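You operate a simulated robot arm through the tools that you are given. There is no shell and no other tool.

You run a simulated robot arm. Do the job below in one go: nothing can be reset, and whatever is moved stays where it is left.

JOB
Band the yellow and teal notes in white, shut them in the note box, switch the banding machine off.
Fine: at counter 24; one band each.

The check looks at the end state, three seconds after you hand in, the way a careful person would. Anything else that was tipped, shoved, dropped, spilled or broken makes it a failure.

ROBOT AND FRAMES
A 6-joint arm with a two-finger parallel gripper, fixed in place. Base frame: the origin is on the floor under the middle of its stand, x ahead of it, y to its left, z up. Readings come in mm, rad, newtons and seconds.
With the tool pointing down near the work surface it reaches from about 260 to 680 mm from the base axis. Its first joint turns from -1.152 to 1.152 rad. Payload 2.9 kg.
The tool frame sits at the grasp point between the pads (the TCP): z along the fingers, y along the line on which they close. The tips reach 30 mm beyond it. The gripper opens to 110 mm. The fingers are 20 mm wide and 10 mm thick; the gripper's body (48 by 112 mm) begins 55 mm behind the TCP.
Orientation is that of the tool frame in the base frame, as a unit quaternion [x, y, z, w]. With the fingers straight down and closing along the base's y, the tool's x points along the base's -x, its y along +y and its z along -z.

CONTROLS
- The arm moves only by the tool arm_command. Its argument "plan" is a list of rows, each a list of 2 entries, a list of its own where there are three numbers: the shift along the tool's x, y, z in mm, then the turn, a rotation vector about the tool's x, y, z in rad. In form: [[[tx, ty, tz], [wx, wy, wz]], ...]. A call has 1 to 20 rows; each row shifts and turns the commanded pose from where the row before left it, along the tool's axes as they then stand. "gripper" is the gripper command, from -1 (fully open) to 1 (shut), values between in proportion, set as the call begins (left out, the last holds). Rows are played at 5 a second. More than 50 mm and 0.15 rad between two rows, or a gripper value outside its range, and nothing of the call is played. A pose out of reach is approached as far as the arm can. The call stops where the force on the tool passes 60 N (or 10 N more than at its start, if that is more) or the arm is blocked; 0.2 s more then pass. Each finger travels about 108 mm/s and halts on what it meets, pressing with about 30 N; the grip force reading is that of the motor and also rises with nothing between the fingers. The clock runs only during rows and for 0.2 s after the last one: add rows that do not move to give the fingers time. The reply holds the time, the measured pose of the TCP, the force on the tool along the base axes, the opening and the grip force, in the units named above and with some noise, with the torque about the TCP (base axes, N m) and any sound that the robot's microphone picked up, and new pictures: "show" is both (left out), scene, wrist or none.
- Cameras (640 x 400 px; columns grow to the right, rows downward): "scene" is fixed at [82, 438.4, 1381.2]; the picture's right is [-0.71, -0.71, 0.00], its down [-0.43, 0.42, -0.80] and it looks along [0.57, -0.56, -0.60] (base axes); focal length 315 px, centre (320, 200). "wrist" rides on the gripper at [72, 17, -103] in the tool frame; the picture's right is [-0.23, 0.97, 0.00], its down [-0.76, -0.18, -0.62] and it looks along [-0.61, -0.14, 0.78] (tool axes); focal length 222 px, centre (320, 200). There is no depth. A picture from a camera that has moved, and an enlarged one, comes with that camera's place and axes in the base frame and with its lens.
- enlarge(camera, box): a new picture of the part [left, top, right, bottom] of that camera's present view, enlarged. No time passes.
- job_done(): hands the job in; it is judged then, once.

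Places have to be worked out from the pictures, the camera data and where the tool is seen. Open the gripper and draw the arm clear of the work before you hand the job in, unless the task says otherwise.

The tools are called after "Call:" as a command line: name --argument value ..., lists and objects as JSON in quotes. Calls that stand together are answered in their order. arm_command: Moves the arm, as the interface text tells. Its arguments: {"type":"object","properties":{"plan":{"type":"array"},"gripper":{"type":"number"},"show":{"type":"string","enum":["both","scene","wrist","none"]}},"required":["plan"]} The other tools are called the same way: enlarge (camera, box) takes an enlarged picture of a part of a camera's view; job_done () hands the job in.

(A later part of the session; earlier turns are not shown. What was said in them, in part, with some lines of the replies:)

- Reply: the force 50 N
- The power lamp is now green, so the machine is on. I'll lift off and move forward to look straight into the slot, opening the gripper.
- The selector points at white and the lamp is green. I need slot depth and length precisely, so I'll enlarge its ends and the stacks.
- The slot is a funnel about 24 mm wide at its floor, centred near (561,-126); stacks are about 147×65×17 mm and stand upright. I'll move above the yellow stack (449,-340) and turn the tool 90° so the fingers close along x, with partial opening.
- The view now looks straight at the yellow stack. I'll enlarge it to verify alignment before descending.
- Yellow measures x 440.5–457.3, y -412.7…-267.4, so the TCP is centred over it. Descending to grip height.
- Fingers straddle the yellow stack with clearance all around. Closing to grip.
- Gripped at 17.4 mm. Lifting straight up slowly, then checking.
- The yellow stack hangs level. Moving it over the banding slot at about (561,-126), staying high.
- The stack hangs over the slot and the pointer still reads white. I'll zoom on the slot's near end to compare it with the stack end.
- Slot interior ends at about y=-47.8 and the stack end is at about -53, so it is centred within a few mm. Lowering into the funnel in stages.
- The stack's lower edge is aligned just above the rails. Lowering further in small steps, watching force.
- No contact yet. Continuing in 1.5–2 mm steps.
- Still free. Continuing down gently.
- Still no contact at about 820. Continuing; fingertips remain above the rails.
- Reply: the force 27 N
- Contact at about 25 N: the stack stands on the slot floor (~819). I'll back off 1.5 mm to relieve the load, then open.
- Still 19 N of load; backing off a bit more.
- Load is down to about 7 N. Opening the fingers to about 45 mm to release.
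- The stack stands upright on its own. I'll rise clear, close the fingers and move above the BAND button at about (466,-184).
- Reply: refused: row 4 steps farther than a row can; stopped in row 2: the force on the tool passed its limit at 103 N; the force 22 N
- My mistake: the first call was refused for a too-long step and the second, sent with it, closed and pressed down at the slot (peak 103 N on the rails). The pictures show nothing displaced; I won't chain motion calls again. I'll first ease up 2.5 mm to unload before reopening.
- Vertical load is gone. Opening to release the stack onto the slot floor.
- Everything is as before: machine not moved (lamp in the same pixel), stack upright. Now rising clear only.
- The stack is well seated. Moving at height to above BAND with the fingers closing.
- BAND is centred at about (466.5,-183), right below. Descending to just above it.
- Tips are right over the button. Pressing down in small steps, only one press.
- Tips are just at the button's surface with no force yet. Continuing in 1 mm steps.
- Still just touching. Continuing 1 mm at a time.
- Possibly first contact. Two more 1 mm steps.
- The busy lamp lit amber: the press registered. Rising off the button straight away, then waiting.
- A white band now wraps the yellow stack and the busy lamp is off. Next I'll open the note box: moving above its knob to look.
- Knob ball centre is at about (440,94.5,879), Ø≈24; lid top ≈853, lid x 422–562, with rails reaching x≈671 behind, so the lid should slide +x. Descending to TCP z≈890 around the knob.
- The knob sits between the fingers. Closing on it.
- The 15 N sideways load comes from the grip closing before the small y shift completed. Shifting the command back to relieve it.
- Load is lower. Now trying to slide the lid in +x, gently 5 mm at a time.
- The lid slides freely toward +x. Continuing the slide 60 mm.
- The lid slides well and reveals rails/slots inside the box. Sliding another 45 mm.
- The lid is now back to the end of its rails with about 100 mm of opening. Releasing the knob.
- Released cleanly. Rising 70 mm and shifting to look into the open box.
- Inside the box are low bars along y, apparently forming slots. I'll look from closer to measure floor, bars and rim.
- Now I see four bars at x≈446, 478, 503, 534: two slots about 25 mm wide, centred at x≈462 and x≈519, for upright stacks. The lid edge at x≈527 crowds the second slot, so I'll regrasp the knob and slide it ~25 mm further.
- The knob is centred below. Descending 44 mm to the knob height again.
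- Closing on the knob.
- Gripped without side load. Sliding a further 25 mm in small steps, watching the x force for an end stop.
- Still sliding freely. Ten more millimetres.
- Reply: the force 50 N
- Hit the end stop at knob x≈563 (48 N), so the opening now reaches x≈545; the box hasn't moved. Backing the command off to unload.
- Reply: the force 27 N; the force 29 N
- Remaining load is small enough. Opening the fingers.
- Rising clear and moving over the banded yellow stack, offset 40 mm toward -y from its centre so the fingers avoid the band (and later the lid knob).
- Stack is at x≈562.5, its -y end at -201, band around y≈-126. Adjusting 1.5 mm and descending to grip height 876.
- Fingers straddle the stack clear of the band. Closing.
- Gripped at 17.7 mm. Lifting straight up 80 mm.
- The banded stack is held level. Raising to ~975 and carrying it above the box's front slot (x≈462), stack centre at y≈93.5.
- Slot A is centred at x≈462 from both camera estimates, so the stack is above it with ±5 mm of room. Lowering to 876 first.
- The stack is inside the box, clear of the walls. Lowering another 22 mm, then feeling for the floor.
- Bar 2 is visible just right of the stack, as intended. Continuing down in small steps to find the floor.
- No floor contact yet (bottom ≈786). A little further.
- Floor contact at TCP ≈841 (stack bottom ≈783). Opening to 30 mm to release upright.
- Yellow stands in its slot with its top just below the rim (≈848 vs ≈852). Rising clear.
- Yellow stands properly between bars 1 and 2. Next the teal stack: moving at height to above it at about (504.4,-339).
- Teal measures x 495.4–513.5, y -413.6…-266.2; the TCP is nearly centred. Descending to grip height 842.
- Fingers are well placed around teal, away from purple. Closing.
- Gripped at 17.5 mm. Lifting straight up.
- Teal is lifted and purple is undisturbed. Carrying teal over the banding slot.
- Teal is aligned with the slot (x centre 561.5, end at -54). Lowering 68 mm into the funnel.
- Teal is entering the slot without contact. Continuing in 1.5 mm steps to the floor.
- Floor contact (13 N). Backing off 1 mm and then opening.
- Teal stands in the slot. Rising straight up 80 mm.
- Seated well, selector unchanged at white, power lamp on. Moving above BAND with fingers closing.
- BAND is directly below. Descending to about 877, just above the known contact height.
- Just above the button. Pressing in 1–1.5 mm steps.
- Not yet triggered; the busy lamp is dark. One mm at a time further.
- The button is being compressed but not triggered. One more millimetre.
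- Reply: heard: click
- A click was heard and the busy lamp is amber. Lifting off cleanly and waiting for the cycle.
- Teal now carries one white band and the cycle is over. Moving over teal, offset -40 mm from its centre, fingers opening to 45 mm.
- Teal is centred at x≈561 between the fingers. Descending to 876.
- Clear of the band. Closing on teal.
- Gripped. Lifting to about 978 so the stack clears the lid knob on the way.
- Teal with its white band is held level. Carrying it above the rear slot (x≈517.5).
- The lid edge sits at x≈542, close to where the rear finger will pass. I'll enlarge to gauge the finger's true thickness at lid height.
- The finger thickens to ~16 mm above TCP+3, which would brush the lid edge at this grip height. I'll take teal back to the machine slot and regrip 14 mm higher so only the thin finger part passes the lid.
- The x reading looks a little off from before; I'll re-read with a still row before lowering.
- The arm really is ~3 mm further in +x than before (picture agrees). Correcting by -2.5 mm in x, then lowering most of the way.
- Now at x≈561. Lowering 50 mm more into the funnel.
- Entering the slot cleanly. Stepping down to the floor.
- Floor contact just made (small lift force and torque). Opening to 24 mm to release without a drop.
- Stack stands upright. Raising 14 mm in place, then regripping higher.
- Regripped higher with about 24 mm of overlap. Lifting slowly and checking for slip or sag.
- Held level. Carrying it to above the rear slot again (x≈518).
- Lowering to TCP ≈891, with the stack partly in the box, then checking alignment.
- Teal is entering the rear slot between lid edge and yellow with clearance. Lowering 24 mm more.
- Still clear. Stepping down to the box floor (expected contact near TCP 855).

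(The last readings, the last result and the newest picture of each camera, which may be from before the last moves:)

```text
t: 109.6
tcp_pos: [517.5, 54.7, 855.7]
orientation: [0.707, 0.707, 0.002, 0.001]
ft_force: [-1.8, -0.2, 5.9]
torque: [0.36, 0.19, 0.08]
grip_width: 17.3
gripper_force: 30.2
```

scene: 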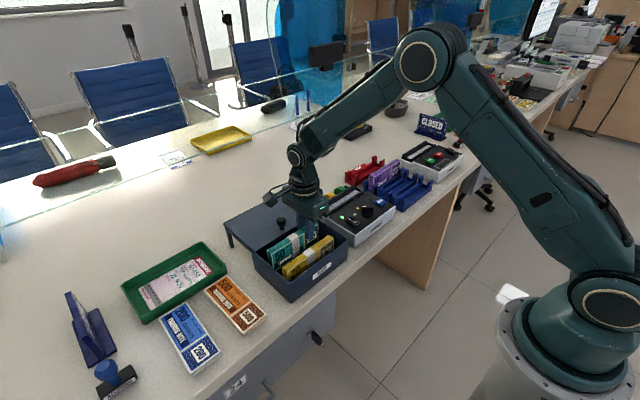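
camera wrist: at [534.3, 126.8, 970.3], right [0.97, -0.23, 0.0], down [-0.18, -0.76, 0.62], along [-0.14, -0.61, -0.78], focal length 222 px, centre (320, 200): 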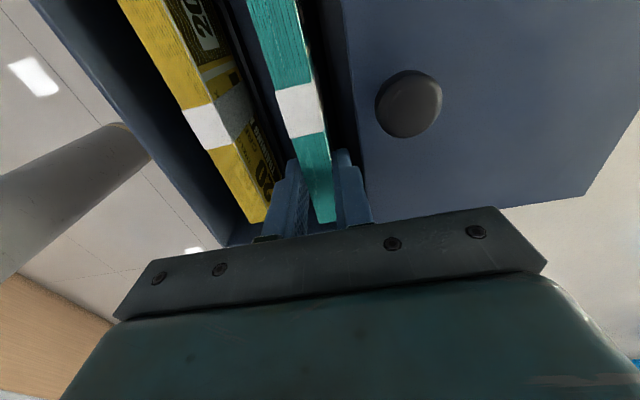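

Floor contact at TCP ≈855.5, matching the yellow's floor height. Opening just to 22 mm to stay clear of the lid edge.

Call:
arm_command --plan '[[[0, 0, 0], [0, 0, 0]], [[0, 0, 0], [0, 0, 0]], [[0, 0, 0], [0, 0, 0]]]' --gripper 0.6 --show "both"

Call:
enlarge --camera "wrist" --box '[230, 0, 430, 240]'

Call:
enlarge --camera "scene" --box '[230, 180, 350, 300]'

```text
t: 110.4
tcp_pos: [517.5, 56.1, 854.8]
orientation: [0.707, 0.707, 0.0, 0.002]
ft_force: [0.2, 0.6, -0.6]
torque: [0.0, 0.0, 0.01]
grip_width: 22.2
gripper_force: 0.0
camera wrist: at [534.5, 127.1, 957.8], right [0.97, -0.23, 0.0], down [-0.18, -0.76, 0.62], along [-0.14, -0.61, -0.78], focal length 222 px, centre (320, 200)
```

scene: 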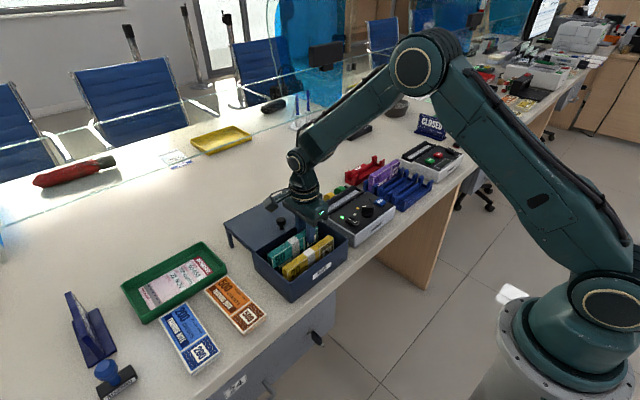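
wrist: 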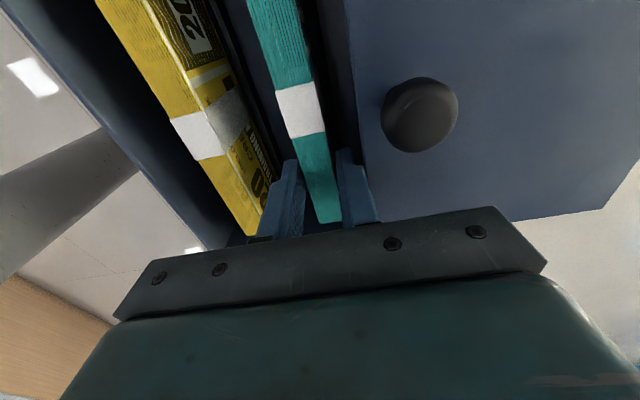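

```text
1.67 times, centred on (330, 120) of wrist
camera zoom: at [534.5, 127.1, 957.8], right [0.97, -0.23, 0.0], down [-0.18, -0.76, 0.62], along [-0.14, -0.61, -0.78], focal length 370 px, centre (303, 333)
```

zoom: 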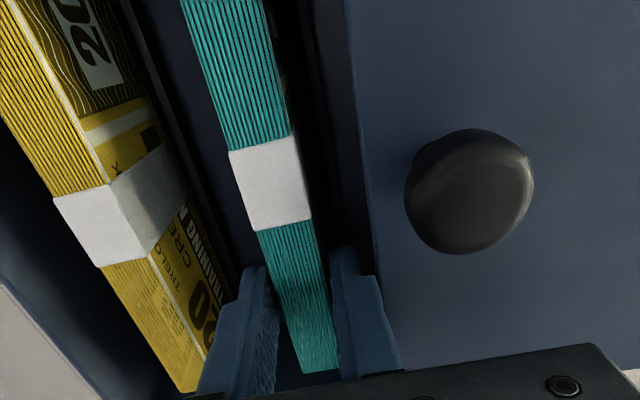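

```text
3.33 times, centred on (290, 240) of scene
camera zoom: at [82.0, 438.4, 1381.2], right [-0.71, -0.71, 0.0], down [-0.43, 0.42, -0.8], along [0.57, -0.56, -0.6], focal length 1050 px, centre (420, 67)
```

zoom: 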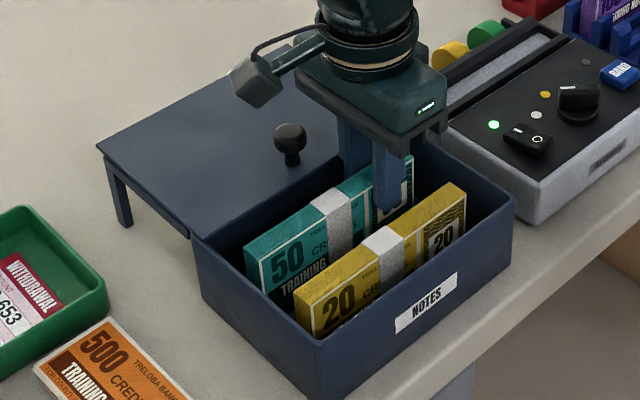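

Teal stands on its own in the box. Raising straight up slowly.

Call:
arm_command --plan '[[[0, 0, -8], [0, 0, 0]], [[0, 0, -12], [0, 0, 0]], [[0, 0, -15], [0, 0, 0]], [[0, 0, -30], [0, 0, 0]], [[0, 0, -40], [0, 0, 0]], [[0, 0, 0], [0, 0, 0]]]' --show "both"

Call:
enlarge --camera "wrist" --box '[160, 0, 460, 220]'

Call:
enlarge --camera "scene" --box '[220, 180, 360, 310]'

```text
t: 111.8
tcp_pos: [518.5, 54.2, 957.9]
orientation: [0.707, 0.707, 0.002, 0.002]
ft_force: [-0.2, -0.3, 0.5]
torque: [0.01, 0.03, 0.0]
grip_width: 21.9
gripper_force: 0.1
camera wrist: at [533.9, 125.7, 1062.5], right [0.97, -0.23, 0.0], down [-0.18, -0.76, 0.62], along [-0.14, -0.61, -0.78], focal length 222 px, centre (320, 200)
```

scene: 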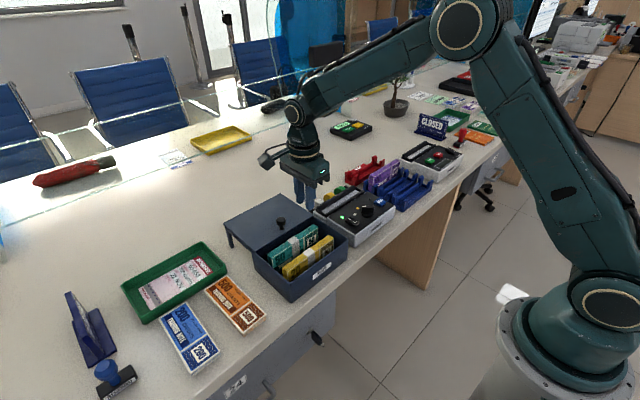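
wrist: 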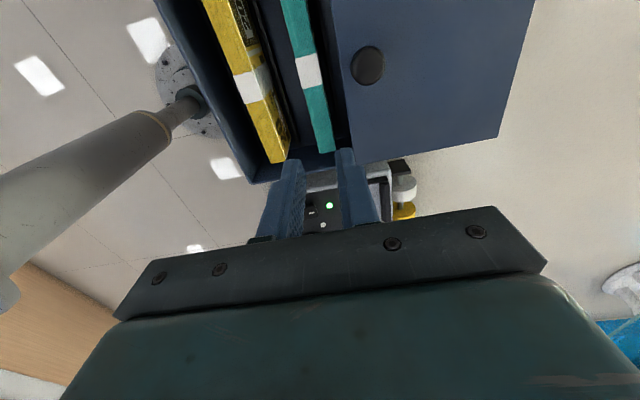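

```text
1.82 times, centred on (310, 110) of wrist
camera zoom: at [533.9, 125.7, 1062.5], right [0.97, -0.23, 0.0], down [-0.18, -0.76, 0.62], along [-0.14, -0.61, -0.78], focal length 404 px, centre (338, 364)
```

zoom: 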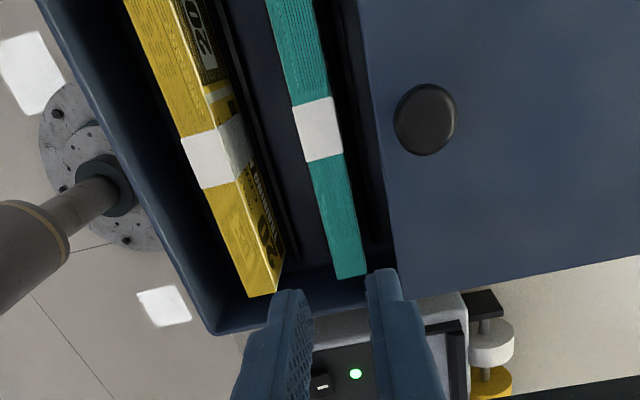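

```text
3.08 times, centred on (290, 245) of scene
camera zoom: at [82.0, 438.4, 1381.2], right [-0.71, -0.71, 0.0], down [-0.43, 0.42, -0.8], along [0.57, -0.56, -0.6], focal length 969 px, centre (412, 62)
```

zoom: 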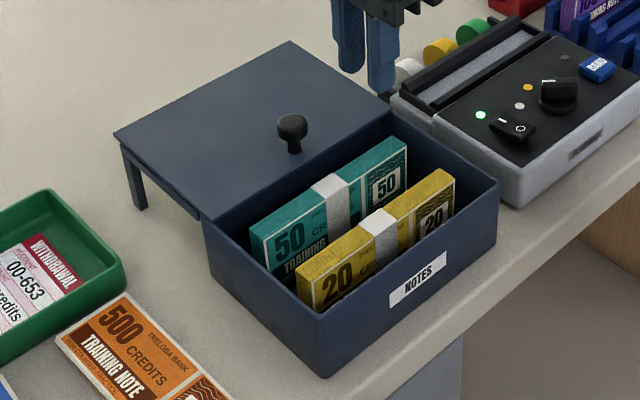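

Both banded stacks stand upright in the box, below the rim. Moving above the lid knob at about (562,93), opening to 50 mm.

Call:
arm_command --plan '[[[19, 22, 0], [0, 0, 0]], [[19, 22, 0], [0, 0, 0]], [[0, 0, 0], [0, 0, 0]], [[0, 0, 0], [0, 0, 0]]]' --gripper 0.1 --show "wrist"

Call:
enlarge --camera "wrist" --box '[200, 60, 440, 240]'

```text
t: 112.8
tcp_pos: [561.2, 92.5, 959.2]
orientation: [0.708, 0.707, 0.001, 0.002]
ft_force: [-0.5, 0.0, 0.3]
torque: [0.01, 0.02, -0.03]
grip_width: 49.6
gripper_force: 0.1
camera wrist: at [577.3, 164.4, 1062.5], right [0.97, -0.23, 0.0], down [-0.18, -0.76, 0.62], along [-0.14, -0.61, -0.78], focal length 222 px, centre (320, 200)
```

wrist: 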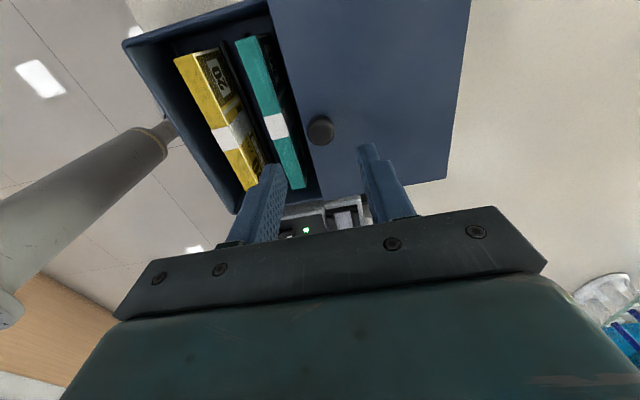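

```text
2.22 times, centred on (320, 150) of wrist
camera zoom: at [577.3, 164.4, 1062.5], right [0.97, -0.23, 0.0], down [-0.18, -0.76, 0.62], along [-0.14, -0.61, -0.78], focal length 494 px, centre (320, 311)
```

zoom: 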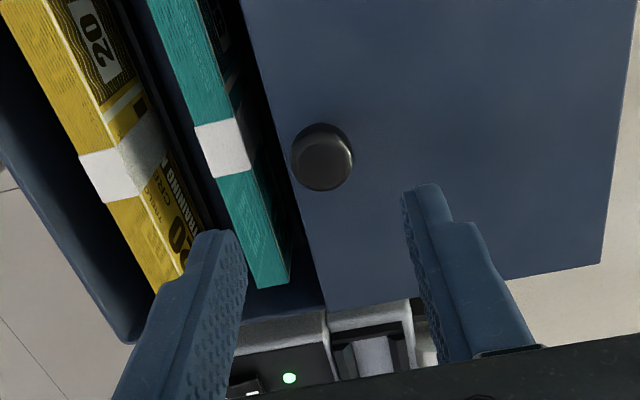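

Knob is centred between the fingers. Descending to knob height (tips stay ~10 mm above the stacks).

Call:
arm_command --plan '[[[1, 0, 30], [0, 0, 0]], [[0, 0, 25], [0, 0, 0]], [[0, 0, 14], [0, 0, 0]], [[0, 0, 0], [0, 0, 0]]]' --show "scene"

Call:
enlarge --camera "scene" --box '[220, 180, 360, 310]'

```text
t: 113.8
tcp_pos: [561.9, 94.1, 889.5]
orientation: [0.708, 0.707, 0.001, 0.002]
ft_force: [-0.2, 0.1, 0.0]
torque: [0.02, 0.02, 0.0]
grip_width: 49.6
gripper_force: 0.1
```

scene: 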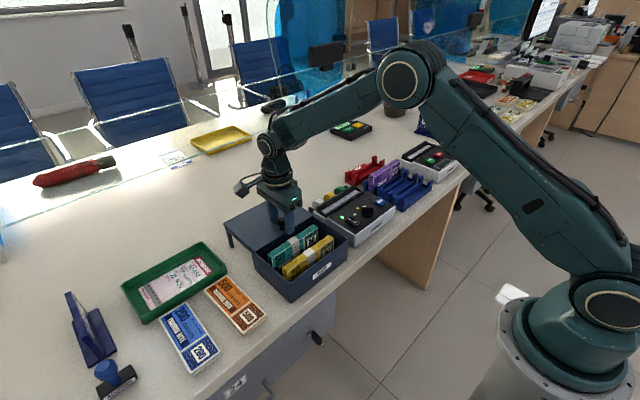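

```text
3.08 times, centred on (290, 245) of scene
camera zoom: at [82.0, 438.4, 1381.2], right [-0.71, -0.71, 0.0], down [-0.43, 0.42, -0.8], along [0.57, -0.56, -0.6], focal length 969 px, centre (412, 62)
```

zoom: 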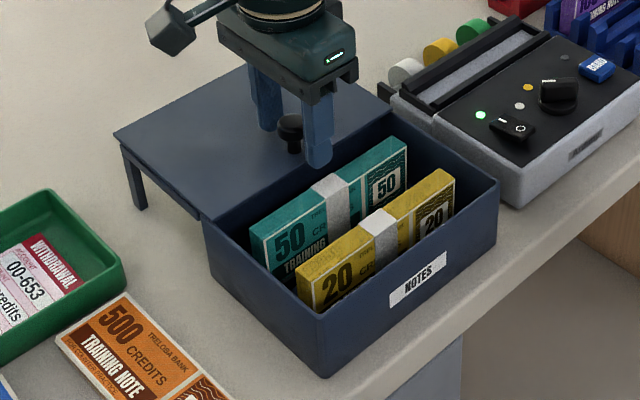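

Closing on the knob.

Call:
arm_command --plan '[[[0, 0, 0], [0, 0, 0]], [[0, 0, 0], [0, 0, 0]], [[0, 0, 0], [0, 0, 0]]]' --gripper 1 --show "none"

```text
t: 114.6
tcp_pos: [560.2, 94.2, 888.7]
orientation: [0.707, 0.707, 0.0, 0.001]
ft_force: [0.3, 0.0, -3.2]
torque: [0.01, 0.01, 0.01]
grip_width: 22.9
gripper_force: 45.1
```

Gripped. Sliding the lid back toward -x, 25 mm first while it passes over teal, watching force.

Call:
arm_command --plan '[[[0, -8, 0], [0, 0, 0]], [[0, -8, 0], [0, 0, 0]], [[0, -8, 0], [0, 0, 0]], [[0, 0, 0], [0, 0, 0]]]' --show "both"

Call:
enlarge --camera "scene" --box '[220, 180, 360, 310]'

```text
t: 115.6
tcp_pos: [536.0, 94.2, 890.1]
orientation: [0.707, 0.707, 0.0, 0.0]
ft_force: [0.0, 1.4, -7.2]
torque: [0.29, -0.03, 0.01]
grip_width: 23.2
gripper_force: 45.1
camera wrist: at [553.3, 166.0, 993.2], right [0.97, -0.23, 0.0], down [-0.18, -0.76, 0.62], along [-0.14, -0.61, -0.78], focal length 222 px, centre (320, 200)
```

scene: 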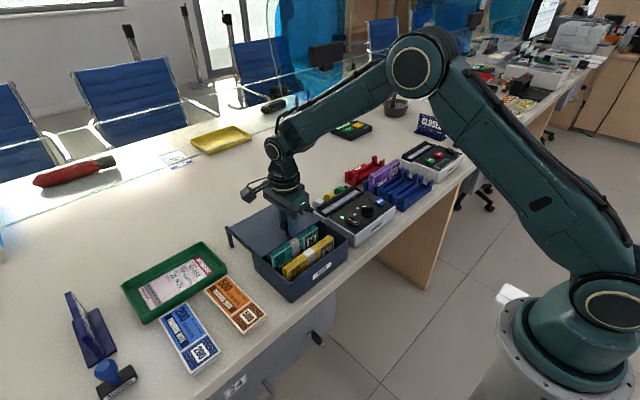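
wrist: 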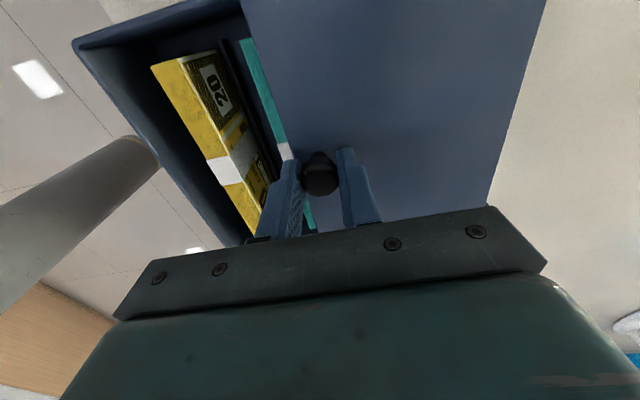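

```text
3.08 times, centred on (290, 245) of scene
camera zoom: at [82.1, 438.4, 1381.1], right [-0.71, -0.71, 0.0], down [-0.43, 0.42, -0.8], along [0.57, -0.56, -0.6], focal length 969 px, centre (412, 62)
```

zoom: 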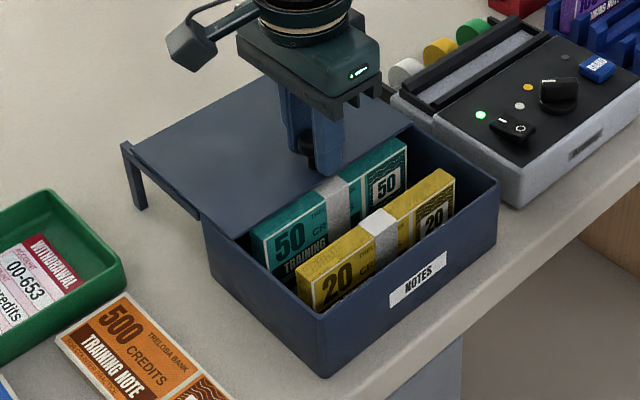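

The lid passes over teal freely. Continuing toward -x.

Call:
arm_command --plan '[[[0, -8, 0], [0, 0, 0]], [[0, -8, 0], [0, 0, 0]], [[0, -8, 0], [0, 0, 0]], [[0, -8, 0], [0, 0, 0]], [[0, 0, 0], [0, 0, 0]]]' --show "scene"

Call:
enlarge --camera "scene" --box '[220, 180, 360, 310]'

```text
t: 116.8
tcp_pos: [506.8, 95.4, 888.7]
orientation: [0.707, 0.707, 0.0, 0.002]
ft_force: [-0.5, 3.0, -9.0]
torque: [0.19, -0.03, 0.02]
grip_width: 23.3
gripper_force: 44.3
```

scene: 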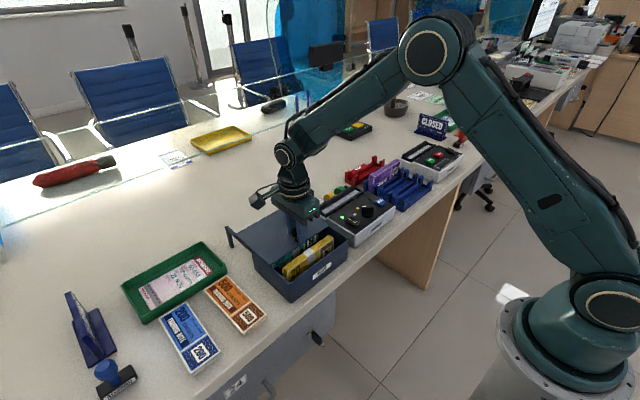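

```text
3.08 times, centred on (290, 245) of scene
camera zoom: at [82.1, 438.5, 1381.1], right [-0.71, -0.71, 0.0], down [-0.43, 0.42, -0.8], along [0.57, -0.56, -0.6], focal length 969 px, centre (412, 62)
```

zoom: 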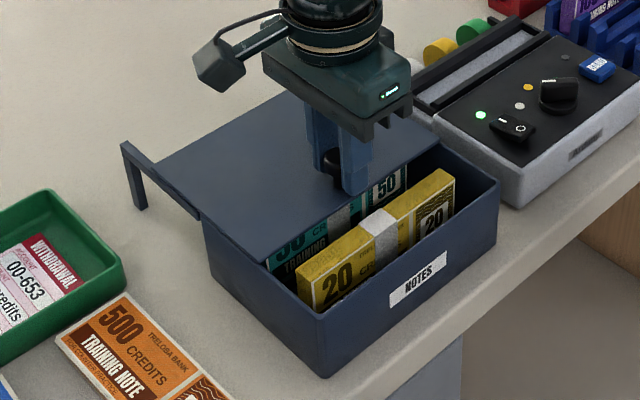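

No obstruction. Sliding on another 45 mm, over the yellow stack.

Call:
arm_command --plan '[[[0, -8, 0], [0, 0, 0]], [[0, -8, 0], [0, 0, 0]], [[0, -8, 0], [0, 0, 0]], [[0, -8, 0], [0, 0, 0]], [[0, -8, 0], [0, 0, 0]], [[0, -5, 0], [0, 0, 0]], [[0, 0, 0], [0, 0, 0]]]' --show "both"

Call:
enlarge --camera "scene" --box '[220, 180, 360, 310]'

```text
t: 118.4
tcp_pos: [459.3, 94.2, 888.0]
orientation: [0.707, 0.707, -0.001, 0.001]
ft_force: [0.0, -0.9, -3.2]
torque: [0.25, -0.03, 0.02]
grip_width: 23.2
gripper_force: 45.2
camera wrist: at [476.8, 166.0, 993.2], right [0.97, -0.23, 0.0], down [-0.18, -0.76, 0.62], along [-0.14, -0.61, -0.78], focal length 222 px, centre (320, 200)
```

scene: 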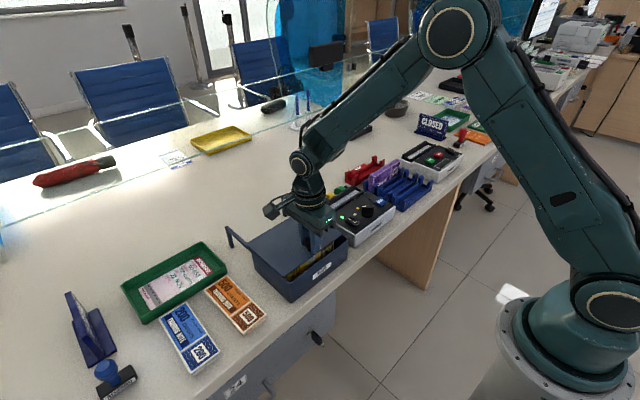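
wrist: 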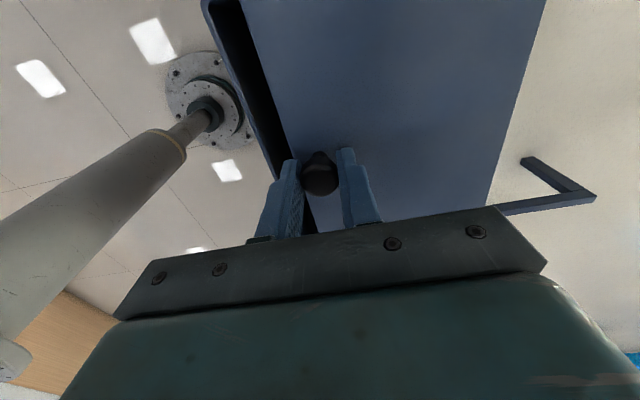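

```text
3.08 times, centred on (290, 245) of scene
camera zoom: at [82.0, 438.3, 1381.2], right [-0.71, -0.71, 0.0], down [-0.43, 0.42, -0.8], along [0.57, -0.56, -0.6], focal length 969 px, centre (412, 62)
```

zoom: 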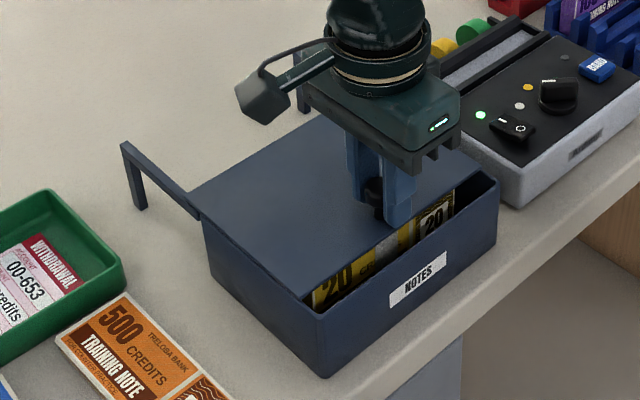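

About 19 mm remain. Sliding 14 mm, then in small steps to the closing stop.

Call:
arm_command --plan '[[[0, -7, 0], [0, 0, 0]], [[0, -7, 0], [0, 0, 0]], [[0, -3, 0], [0, 0, 0]], [[0, 0, 0], [0, 0, 0]]]' --show "both"

Call:
enlarge --camera "scene" --box '[220, 180, 360, 310]'

```text
t: 119.4
tcp_pos: [442.8, 93.8, 889.2]
orientation: [0.707, 0.707, -0.001, 0.0]
ft_force: [0.9, -0.9, -2.6]
torque: [-0.47, -0.03, -0.04]
grip_width: 23.1
gripper_force: 45.0
camera wrist: at [459.8, 166.0, 993.3], right [0.97, -0.23, 0.0], down [-0.18, -0.76, 0.62], along [-0.14, -0.61, -0.78], focal length 222 px, centre (320, 200)
```

scene: 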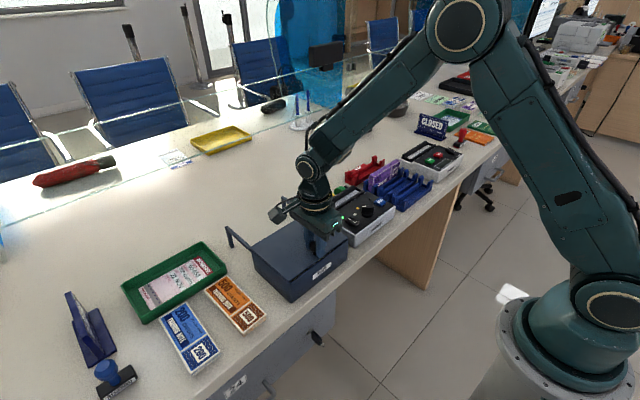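
wrist: 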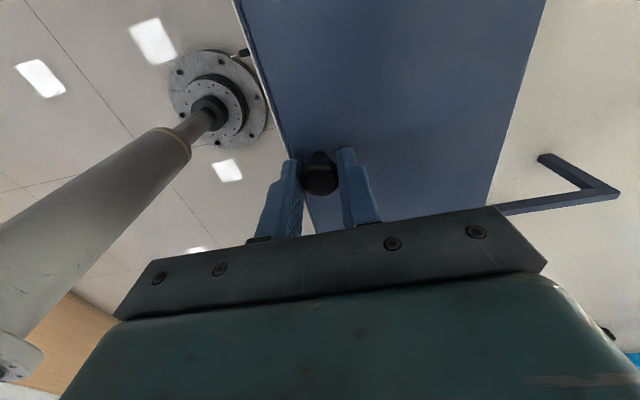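

```text
3.08 times, centred on (290, 245) of scene
camera zoom: at [82.0, 438.4, 1381.2], right [-0.71, -0.71, 0.0], down [-0.43, 0.42, -0.8], along [0.57, -0.56, -0.6], focal length 969 px, centre (412, 62)
```

zoom: 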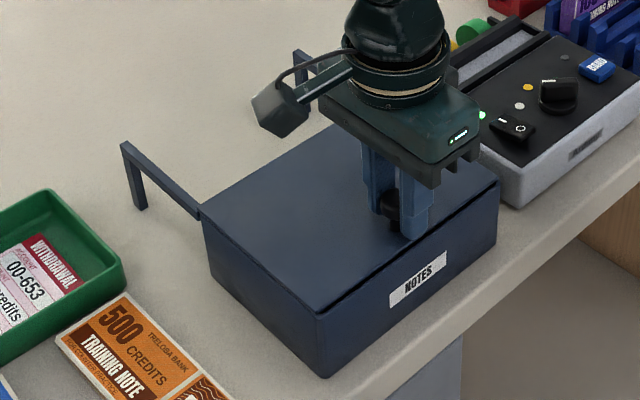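

Nearly closed. Stepping the last few mm until the stop is felt.

Call:
arm_command --plan '[[[0, -1.5, 0], [0, 0, 0]], [[0, -1.5, 0], [0, 0, 0]], [[0, 0, 0], [0, 0, 0]]]' --show "scene"

Call:
enlarge --camera "scene" --box '[220, 180, 360, 310]'

```text
t: 120.2
tcp_pos: [439.6, 94.7, 888.8]
orientation: [0.707, 0.707, 0.001, 0.001]
ft_force: [-0.4, 1.9, -3.4]
torque: [-0.09, -0.03, -0.01]
grip_width: 23.2
gripper_force: 45.2
```

scene: 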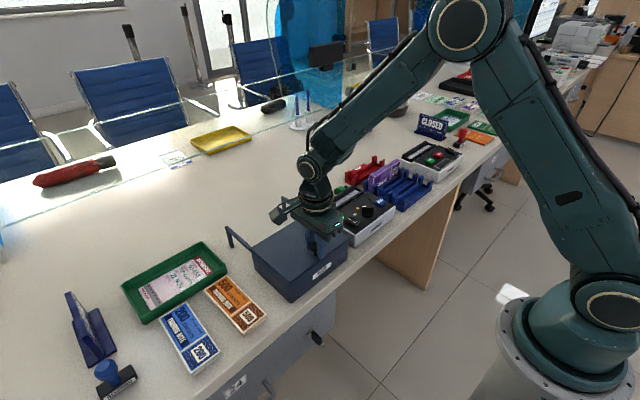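

```text
3.08 times, centred on (290, 245) of scene
camera zoom: at [82.0, 438.4, 1381.2], right [-0.71, -0.71, 0.0], down [-0.43, 0.42, -0.8], along [0.57, -0.56, -0.6], focal length 969 px, centre (412, 62)
```

zoom: 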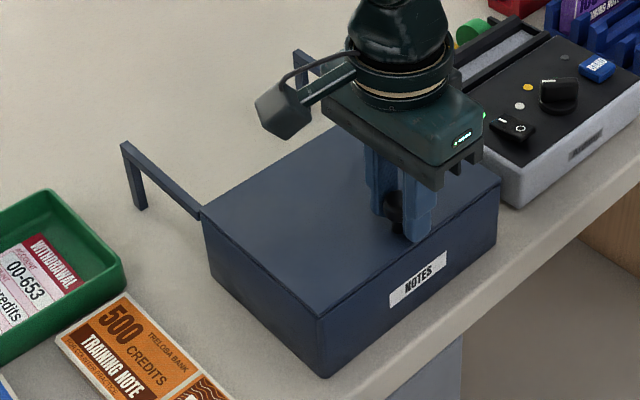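

Visually shut as at the start. One more gentle 1.5 mm nudge to feel the stop.

Call:
arm_command --plan '[[[0, -1, 0], [0, 0, 0]], [[0, -0.7, 0], [0, 0, 0]], [[0, 0, 0], [0, 0, 0]]]' --show "none"

```text
t: 121.0
tcp_pos: [439.2, 94.4, 889.7]
orientation: [0.707, 0.707, 0.001, 0.001]
ft_force: [11.8, 1.7, -14.0]
torque: [0.13, -0.21, 0.02]
grip_width: 23.3
gripper_force: 44.5
```

The stop pushes back (12 N): lid fully shut. Opening the fingers.

Call:
arm_command --plan '[[[0, 0, 0], [0, 0, 0]], [[0, 0, 0], [0, 0, 0]], [[0, 0, 0], [0, 0, 0]]]' --gripper 0.1 --show "none"

```text
t: 121.8
tcp_pos: [437.9, 93.7, 888.8]
orientation: [0.707, 0.707, 0.001, 0.002]
ft_force: [0.1, 0.6, 0.5]
torque: [-0.02, -0.04, 0.0]
grip_width: 49.3
gripper_force: 0.1
```

Released. Rising straight up 70 mm.

Call:
arm_command --plan '[[[0, 0, -20], [0, 0, 0]], [[0, 0, -30], [0, 0, 0]], [[0, 0, -20], [0, 0, 0]], [[0, 0, 0], [0, 0, 0]]]' --show "both"

Call:
enlarge --camera "scene" --box '[220, 180, 360, 310]'

Call:
enlarge --camera "wrist" --box '[200, 0, 560, 240]'

```text
t: 122.8
tcp_pos: [438.5, 95.7, 959.7]
orientation: [0.707, 0.707, 0.0, 0.002]
ft_force: [0.1, -0.2, -0.1]
torque: [0.02, 0.03, -0.01]
grip_width: 49.1
gripper_force: 0.2
camera wrist: at [454.8, 166.5, 1063.8], right [0.97, -0.23, 0.0], down [-0.18, -0.76, 0.62], along [-0.14, -0.61, -0.78], focal length 222 px, centre (320, 200)
```

scene: 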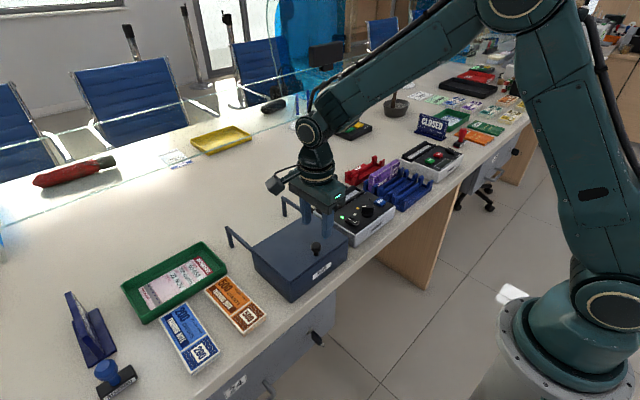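
wrist: 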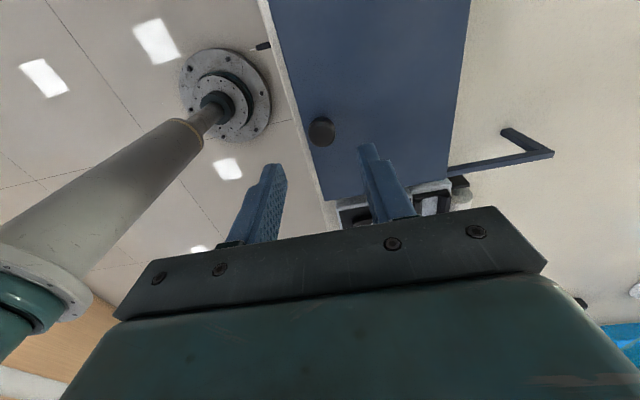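

```text
3.08 times, centred on (290, 245) of scene
camera zoom: at [82.0, 438.4, 1381.2], right [-0.71, -0.71, 0.0], down [-0.43, 0.42, -0.8], along [0.57, -0.56, -0.6], focal length 969 px, centre (412, 62)
```

zoom: 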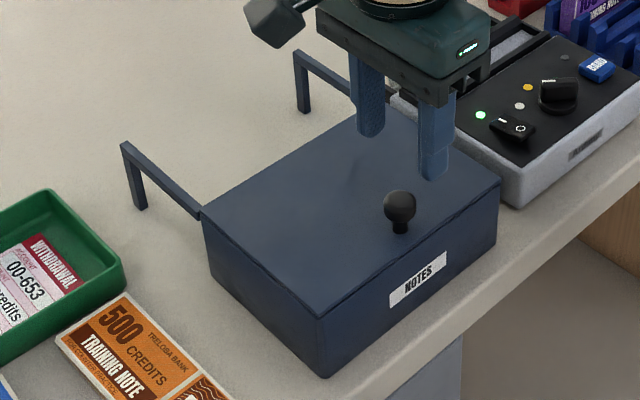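

```text
1.67 times, centred on (380, 120) of wrist
camera zoom: at [454.8, 166.5, 1063.8], right [0.97, -0.23, 0.0], down [-0.18, -0.76, 0.62], along [-0.14, -0.61, -0.78], focal length 370 px, centre (220, 333)
```

zoom: 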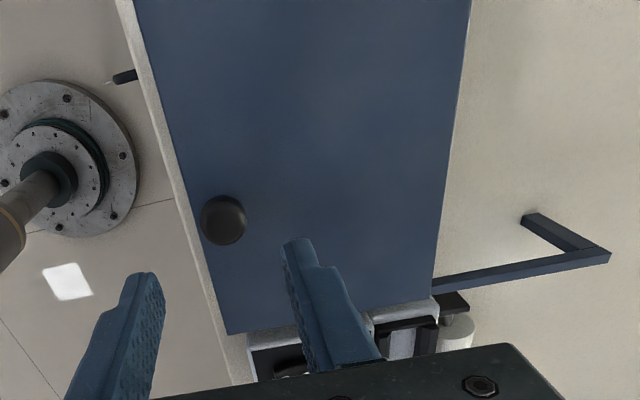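

The box is shut and unmoved. Now to switch the machine off: moving above the "O" end of the rocker at about (453,-66.5), closing the fingers.

Call:
arm_command --plan '[[[-40.5, 3.6, 0], [0, 0, 0]], [[-40.5, 3.6, 0], [0, 0, 0]], [[-40.5, 3.6, 0], [0, 0, 0]], [[-40.5, 3.6, 0], [0, 0, 0]], [[0, 0, 0], [0, 0, 0]]]' --gripper 1 --show "wrist"

Call:
enlarge --camera "wrist" --box '[220, 20, 440, 220]'

```text
t: 124.0
tcp_pos: [451.5, -67.5, 959.2]
orientation: [0.707, 0.707, 0.0, 0.0]
ft_force: [-0.3, -0.4, 0.6]
torque: [0.0, 0.02, -0.02]
grip_width: 0.1
gripper_force: 29.5
camera wrist: at [468.3, 3.1, 1063.2], right [0.97, -0.23, 0.0], down [-0.18, -0.76, 0.62], along [-0.14, -0.61, -0.78], focal length 222 px, centre (320, 200)
```

wrist: 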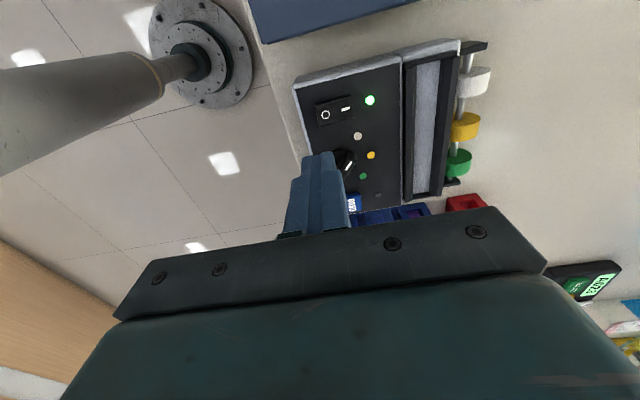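

```text
2.00 times, centred on (330, 120) of wrist
camera zoom: at [468.3, 3.1, 1063.2], right [0.97, -0.23, 0.0], down [-0.18, -0.76, 0.62], along [-0.14, -0.61, -0.78], focal length 444 px, centre (300, 360)
```

zoom: 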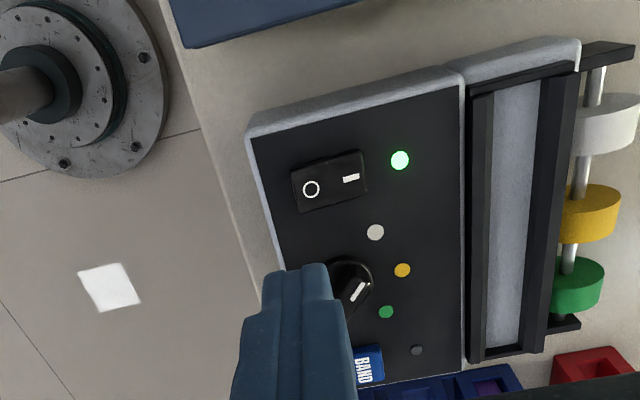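

The "O" mark is at about (457.5,-65); tips will cover x≈442–462. Descending to just above it.

Call:
arm_command --plan '[[[1, 0, 35], [0, 0, 0]], [[0, 0, 30], [0, 0, 0]], [[0, 0, 9], [0, 0, 0]], [[0, 0, 0], [0, 0, 0]]]' --show "both"

Call:
enlarge --camera "scene" --box '[310, 160, 410, 240]'

Call:
enlarge --camera "wrist" --box '[240, 40, 440, 220]'

```text
t: 125.0
tcp_pos: [452.5, -64.4, 885.3]
orientation: [0.707, 0.707, 0.0, 0.001]
ft_force: [0.1, -0.7, 0.6]
torque: [0.01, -0.01, 0.0]
grip_width: 0.1
gripper_force: 29.8
camera wrist: at [469.6, 6.7, 988.7], right [0.97, -0.23, 0.0], down [-0.18, -0.76, 0.62], along [-0.14, -0.61, -0.78], focal length 222 px, centre (320, 200)
```

scene: 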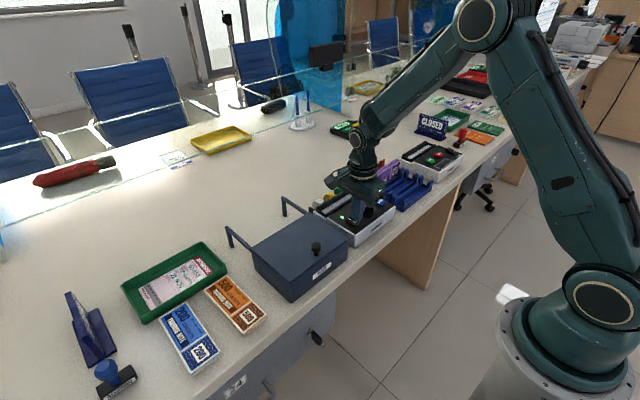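
wrist: 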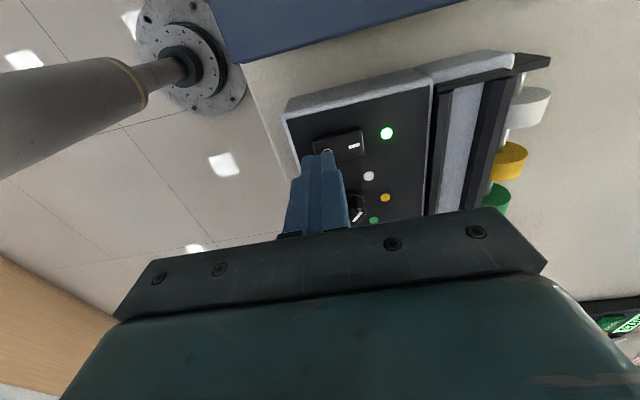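

```text
5.00 times, centred on (360, 200) of scene
camera zoom: at [82.0, 438.4, 1381.2], right [-0.71, -0.71, 0.0], down [-0.43, 0.42, -0.8], along [0.57, -0.56, -0.6], focal length 1575 px, centre (120, 200)
```

zoom: 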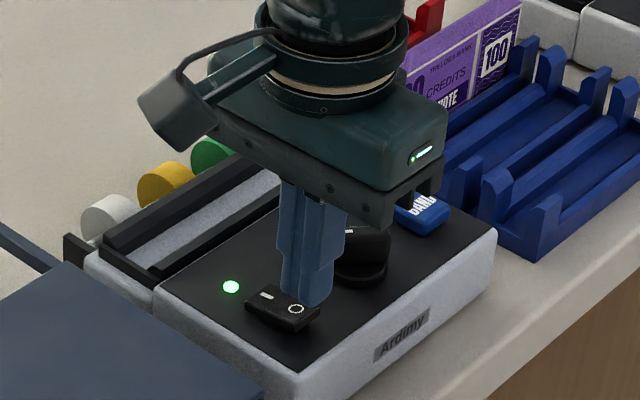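

```text
2.22 times, centred on (340, 130) of wrist
camera zoom: at [469.6, 6.7, 988.7], right [0.97, -0.23, 0.0], down [-0.18, -0.76, 0.62], along [-0.14, -0.61, -0.78], focal length 494 px, centre (276, 356)
```

zoom: 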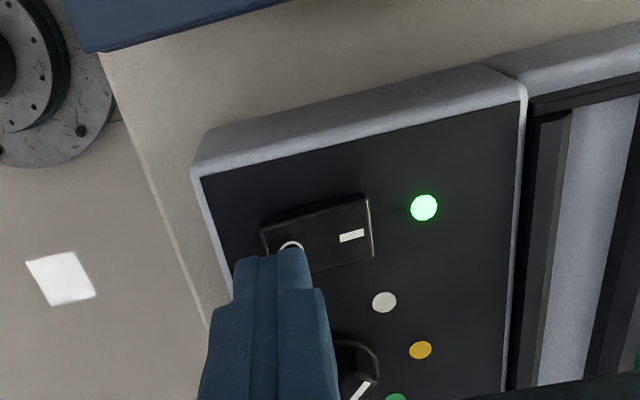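

Tips are right above "O". Pressing down in steps.

Call:
arm_command --plan '[[[0, 0, 3], [0, 0, 0]], [[0, 0, 3], [0, 0, 0]], [[0, 0, 2], [0, 0, 0]], [[0, 0, 2], [0, 0, 0]], [[0, 0, 0], [0, 0, 0]]]' --show "scene"

Call:
enlarge --camera "scene" --box '[310, 160, 410, 240]'

```text
t: 126.2
tcp_pos: [453.8, -66.4, 876.5]
orientation: [0.707, 0.707, 0.001, 0.002]
ft_force: [-0.8, -0.7, -0.5]
torque: [0.01, 0.02, 0.01]
grip_width: 0.1
gripper_force: 29.7
```

scene: 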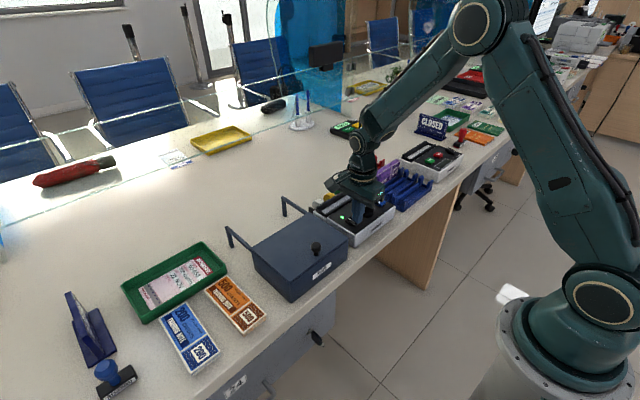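

```text
5.00 times, centred on (360, 200) of scene
camera zoom: at [82.0, 438.4, 1381.2], right [-0.71, -0.71, 0.0], down [-0.43, 0.42, -0.8], along [0.57, -0.56, -0.6], focal length 1575 px, centre (120, 200)
```

zoom: 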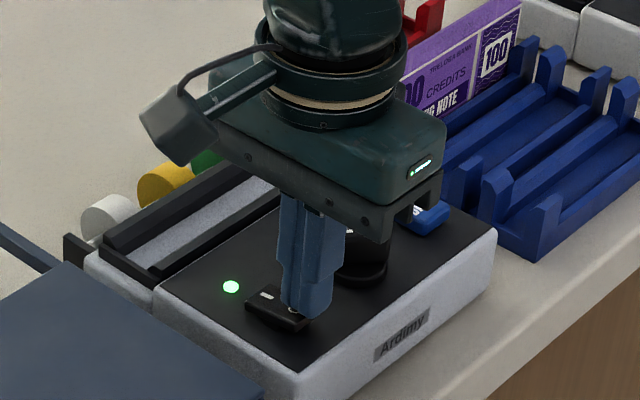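

No contact yet. Continuing in 1.5 mm steps.

Call:
arm_command --plan '[[[0, 0, 1.5], [0, 0, 0]], [[0, 0, 1.5], [0, 0, 0]], [[0, 0, 1.5], [0, 0, 0]], [[0, 0, 0], [0, 0, 0]]]' --show "scene"

Call:
enlarge --camera "scene" --box '[310, 160, 410, 240]'

```text
t: 127.2
tcp_pos: [452.9, -66.7, 871.9]
orientation: [0.707, 0.707, 0.0, 0.0]
ft_force: [-0.4, 0.2, 0.1]
torque: [-0.01, 0.0, 0.01]
grip_width: 0.0
gripper_force: 30.0
```

scene: 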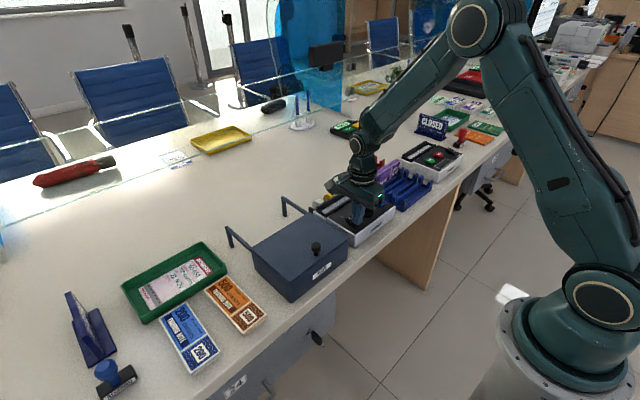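

```text
5.00 times, centred on (360, 200) of scene
camera zoom: at [82.0, 438.4, 1381.2], right [-0.71, -0.71, 0.0], down [-0.43, 0.42, -0.8], along [0.57, -0.56, -0.6], focal length 1575 px, centre (120, 200)
```

zoom: 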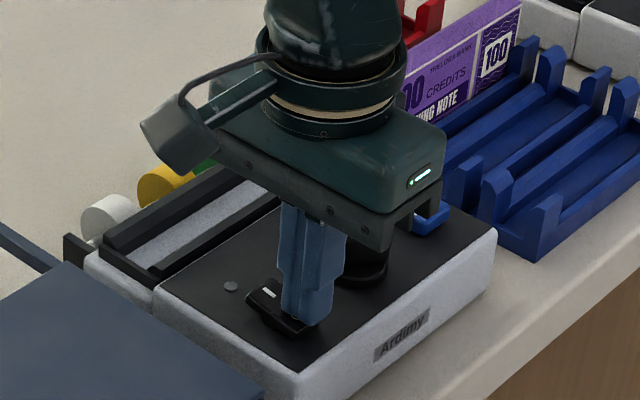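

The power lamp is off and the rocker tipped to "O". Lifting off to confirm it stays.

Call:
arm_command --plan '[[[0, 0, -15], [0, 0, 0]], [[0, 0, -35], [0, 0, 0]], [[0, 0, -40], [0, 0, 0]], [[0, 0, -20], [0, 0, 0]], [[0, 0, 0], [0, 0, 0]]]' --show "both"

Call:
enlarge --camera "scene" --box '[310, 160, 410, 240]'

Call:
enlarge --camera "wrist" --box '[240, 20, 440, 220]'

```text
t: 128.4
tcp_pos: [453.9, -66.8, 983.2]
orientation: [0.707, 0.708, 0.001, 0.001]
ft_force: [0.2, 0.2, 0.7]
torque: [0.0, -0.03, 0.04]
grip_width: 0.0
gripper_force: 30.1
camera wrist: at [470.9, 4.7, 1086.6], right [0.97, -0.23, 0.0], down [-0.18, -0.76, 0.62], along [-0.14, -0.61, -0.78], focal length 222 px, centre (320, 200)
```

scene: 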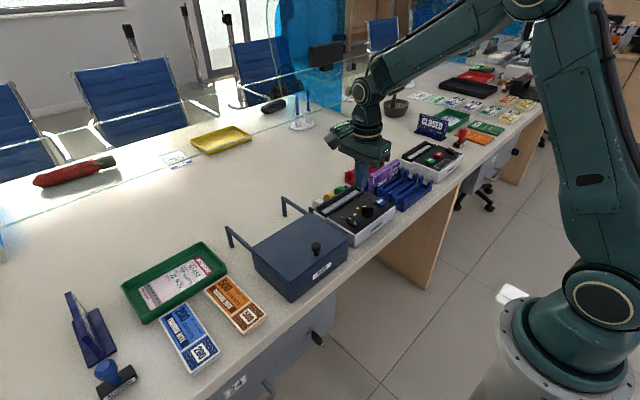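
wrist: 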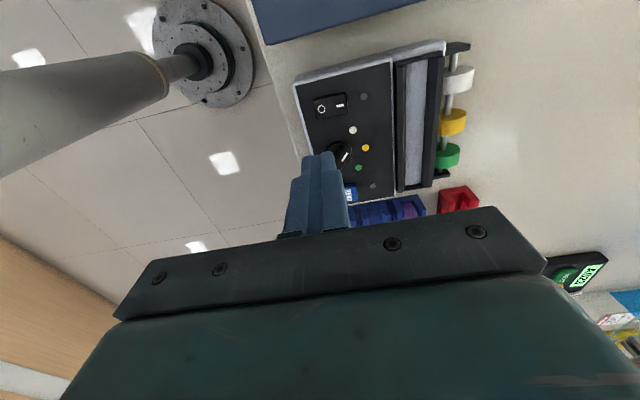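

```text
5.00 times, centred on (360, 200) of scene
camera zoom: at [82.0, 438.4, 1381.2], right [-0.71, -0.71, 0.0], down [-0.43, 0.42, -0.8], along [0.57, -0.56, -0.6], focal length 1575 px, centre (120, 200)
```

zoom: 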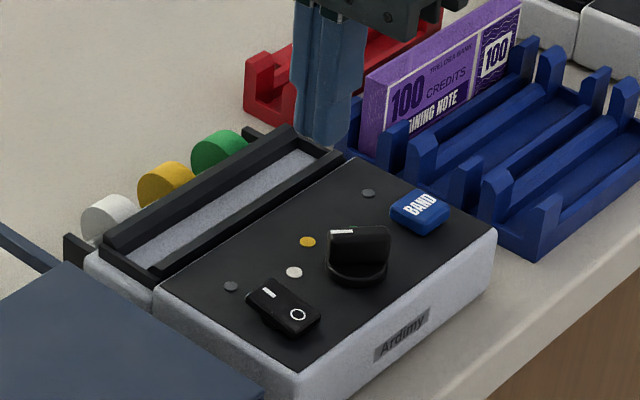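

```text
2.00 times, centred on (340, 120) of wrist
camera zoom: at [470.9, 4.7, 1086.6], right [0.97, -0.23, 0.0], down [-0.18, -0.76, 0.62], along [-0.14, -0.61, -0.78], focal length 444 px, centre (280, 360)
```

zoom: 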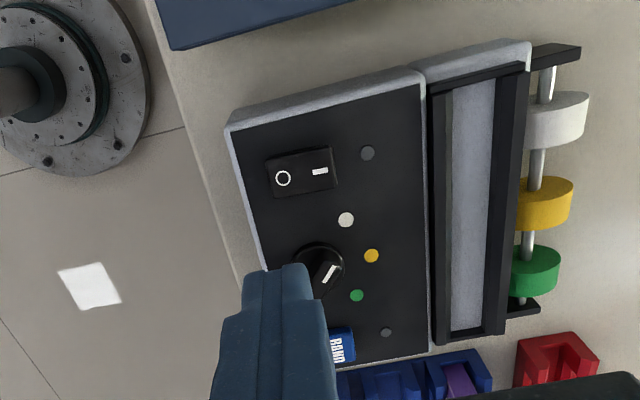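

Machine off, lamps dark, rocker on "O". Opening the gripper and drawing the arm up and back, clear of the work.

Call:
arm_command --plan '[[[0, 0, -35], [0, 0, 0]], [[5, -25, -25], [0, 0, 0]], [[10, -25, -25], [0, 0, 0]], [[10, -20, -25], [0, 0, 0]], [[0, 0, 0], [0, 0, 0]], [[0, 0, 0], [0, 0, 0]]]' --gripper -1 --show "both"

Call:
enlarge --camera "scene" --box '[220, 140, 480, 310]'

Call:
enlarge --camera "scene" --box '[30, 180, 350, 400]'

```text
t: 129.8
tcp_pos: [383.2, -43.1, 1090.5]
orientation: [0.707, 0.707, 0.001, 0.0]
ft_force: [0.3, -0.1, 0.5]
torque: [0.02, 0.03, -0.01]
grip_width: 110.2
gripper_force: 0.2
camera wrist: at [399.7, 29.7, 1194.5], right [0.97, -0.23, 0.0], down [-0.18, -0.76, 0.62], along [-0.14, -0.61, -0.78], focal length 222 px, centre (320, 200)
```

scene: 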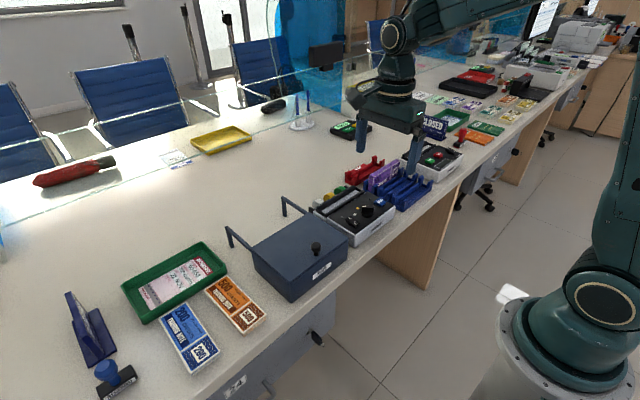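
wrist: 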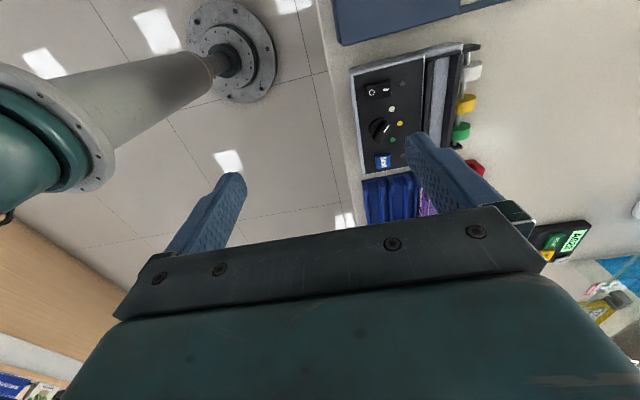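

```text
2.35 times, centred on (350, 225) of scene
camera zoom: at [82.0, 438.4, 1381.2], right [-0.71, -0.71, 0.0], down [-0.43, 0.42, -0.8], along [0.57, -0.56, -0.6], focal length 741 px, centre (249, 141)
```

zoom: 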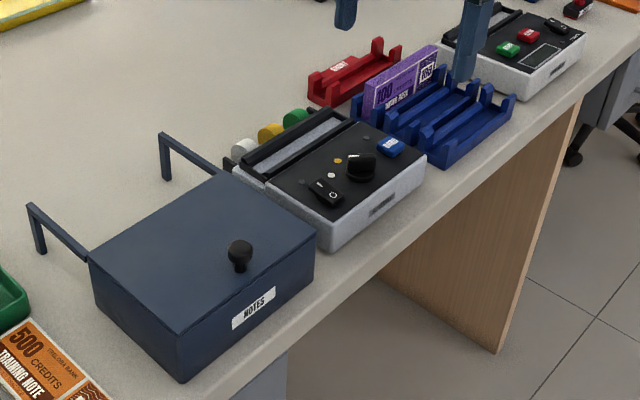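

```text
1.82 times, centred on (190, 290) of scene
camera zoom: at [82.0, 438.4, 1381.2], right [-0.71, -0.71, 0.0], down [-0.43, 0.42, -0.8], along [0.57, -0.56, -0.6], focal length 573 px, centre (556, 36)
```

zoom: 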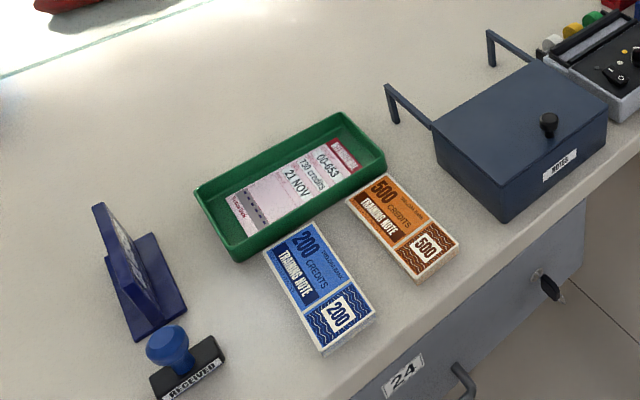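

The box is shut with both white-banded stacks inside, the banding machine is off, and the purple stack and everything else are where they were. The gripper is open and the arm is clear, so I'm handing in.

Call:
job_done

```text
The job is handed in.
```

The yellow and teal notes at counter 24 each have one white band. Both are shut in the note box, and the banding machine is off.

- **Banding:** The selector was already on white, so I didn't turn it. I pressed BAND once per stack, and each stack came out with a single white band.
- **Note box:** Both stacks stand upright in the box's two slots. I slid the lid back until it hit its closing stop.
- **Machine:** It was off at the start, so I switched it on for the banding. Afterwards I pressed the switch back to "O", and both lamps are dark.

**One slip:** While the yellow stack stood in the machine, I sent two moves together. The first was refused, and the second closed the gripper and pressed it down onto the slot rails, peaking at about 103 N before it stopped. The pictures afterwards showed the machine and stack in place, and the machine then banded both stacks normally.

In the last pictures the purple stack and the other things on the counter look undisturbed. The gripper is open and the arm is clear of the work.
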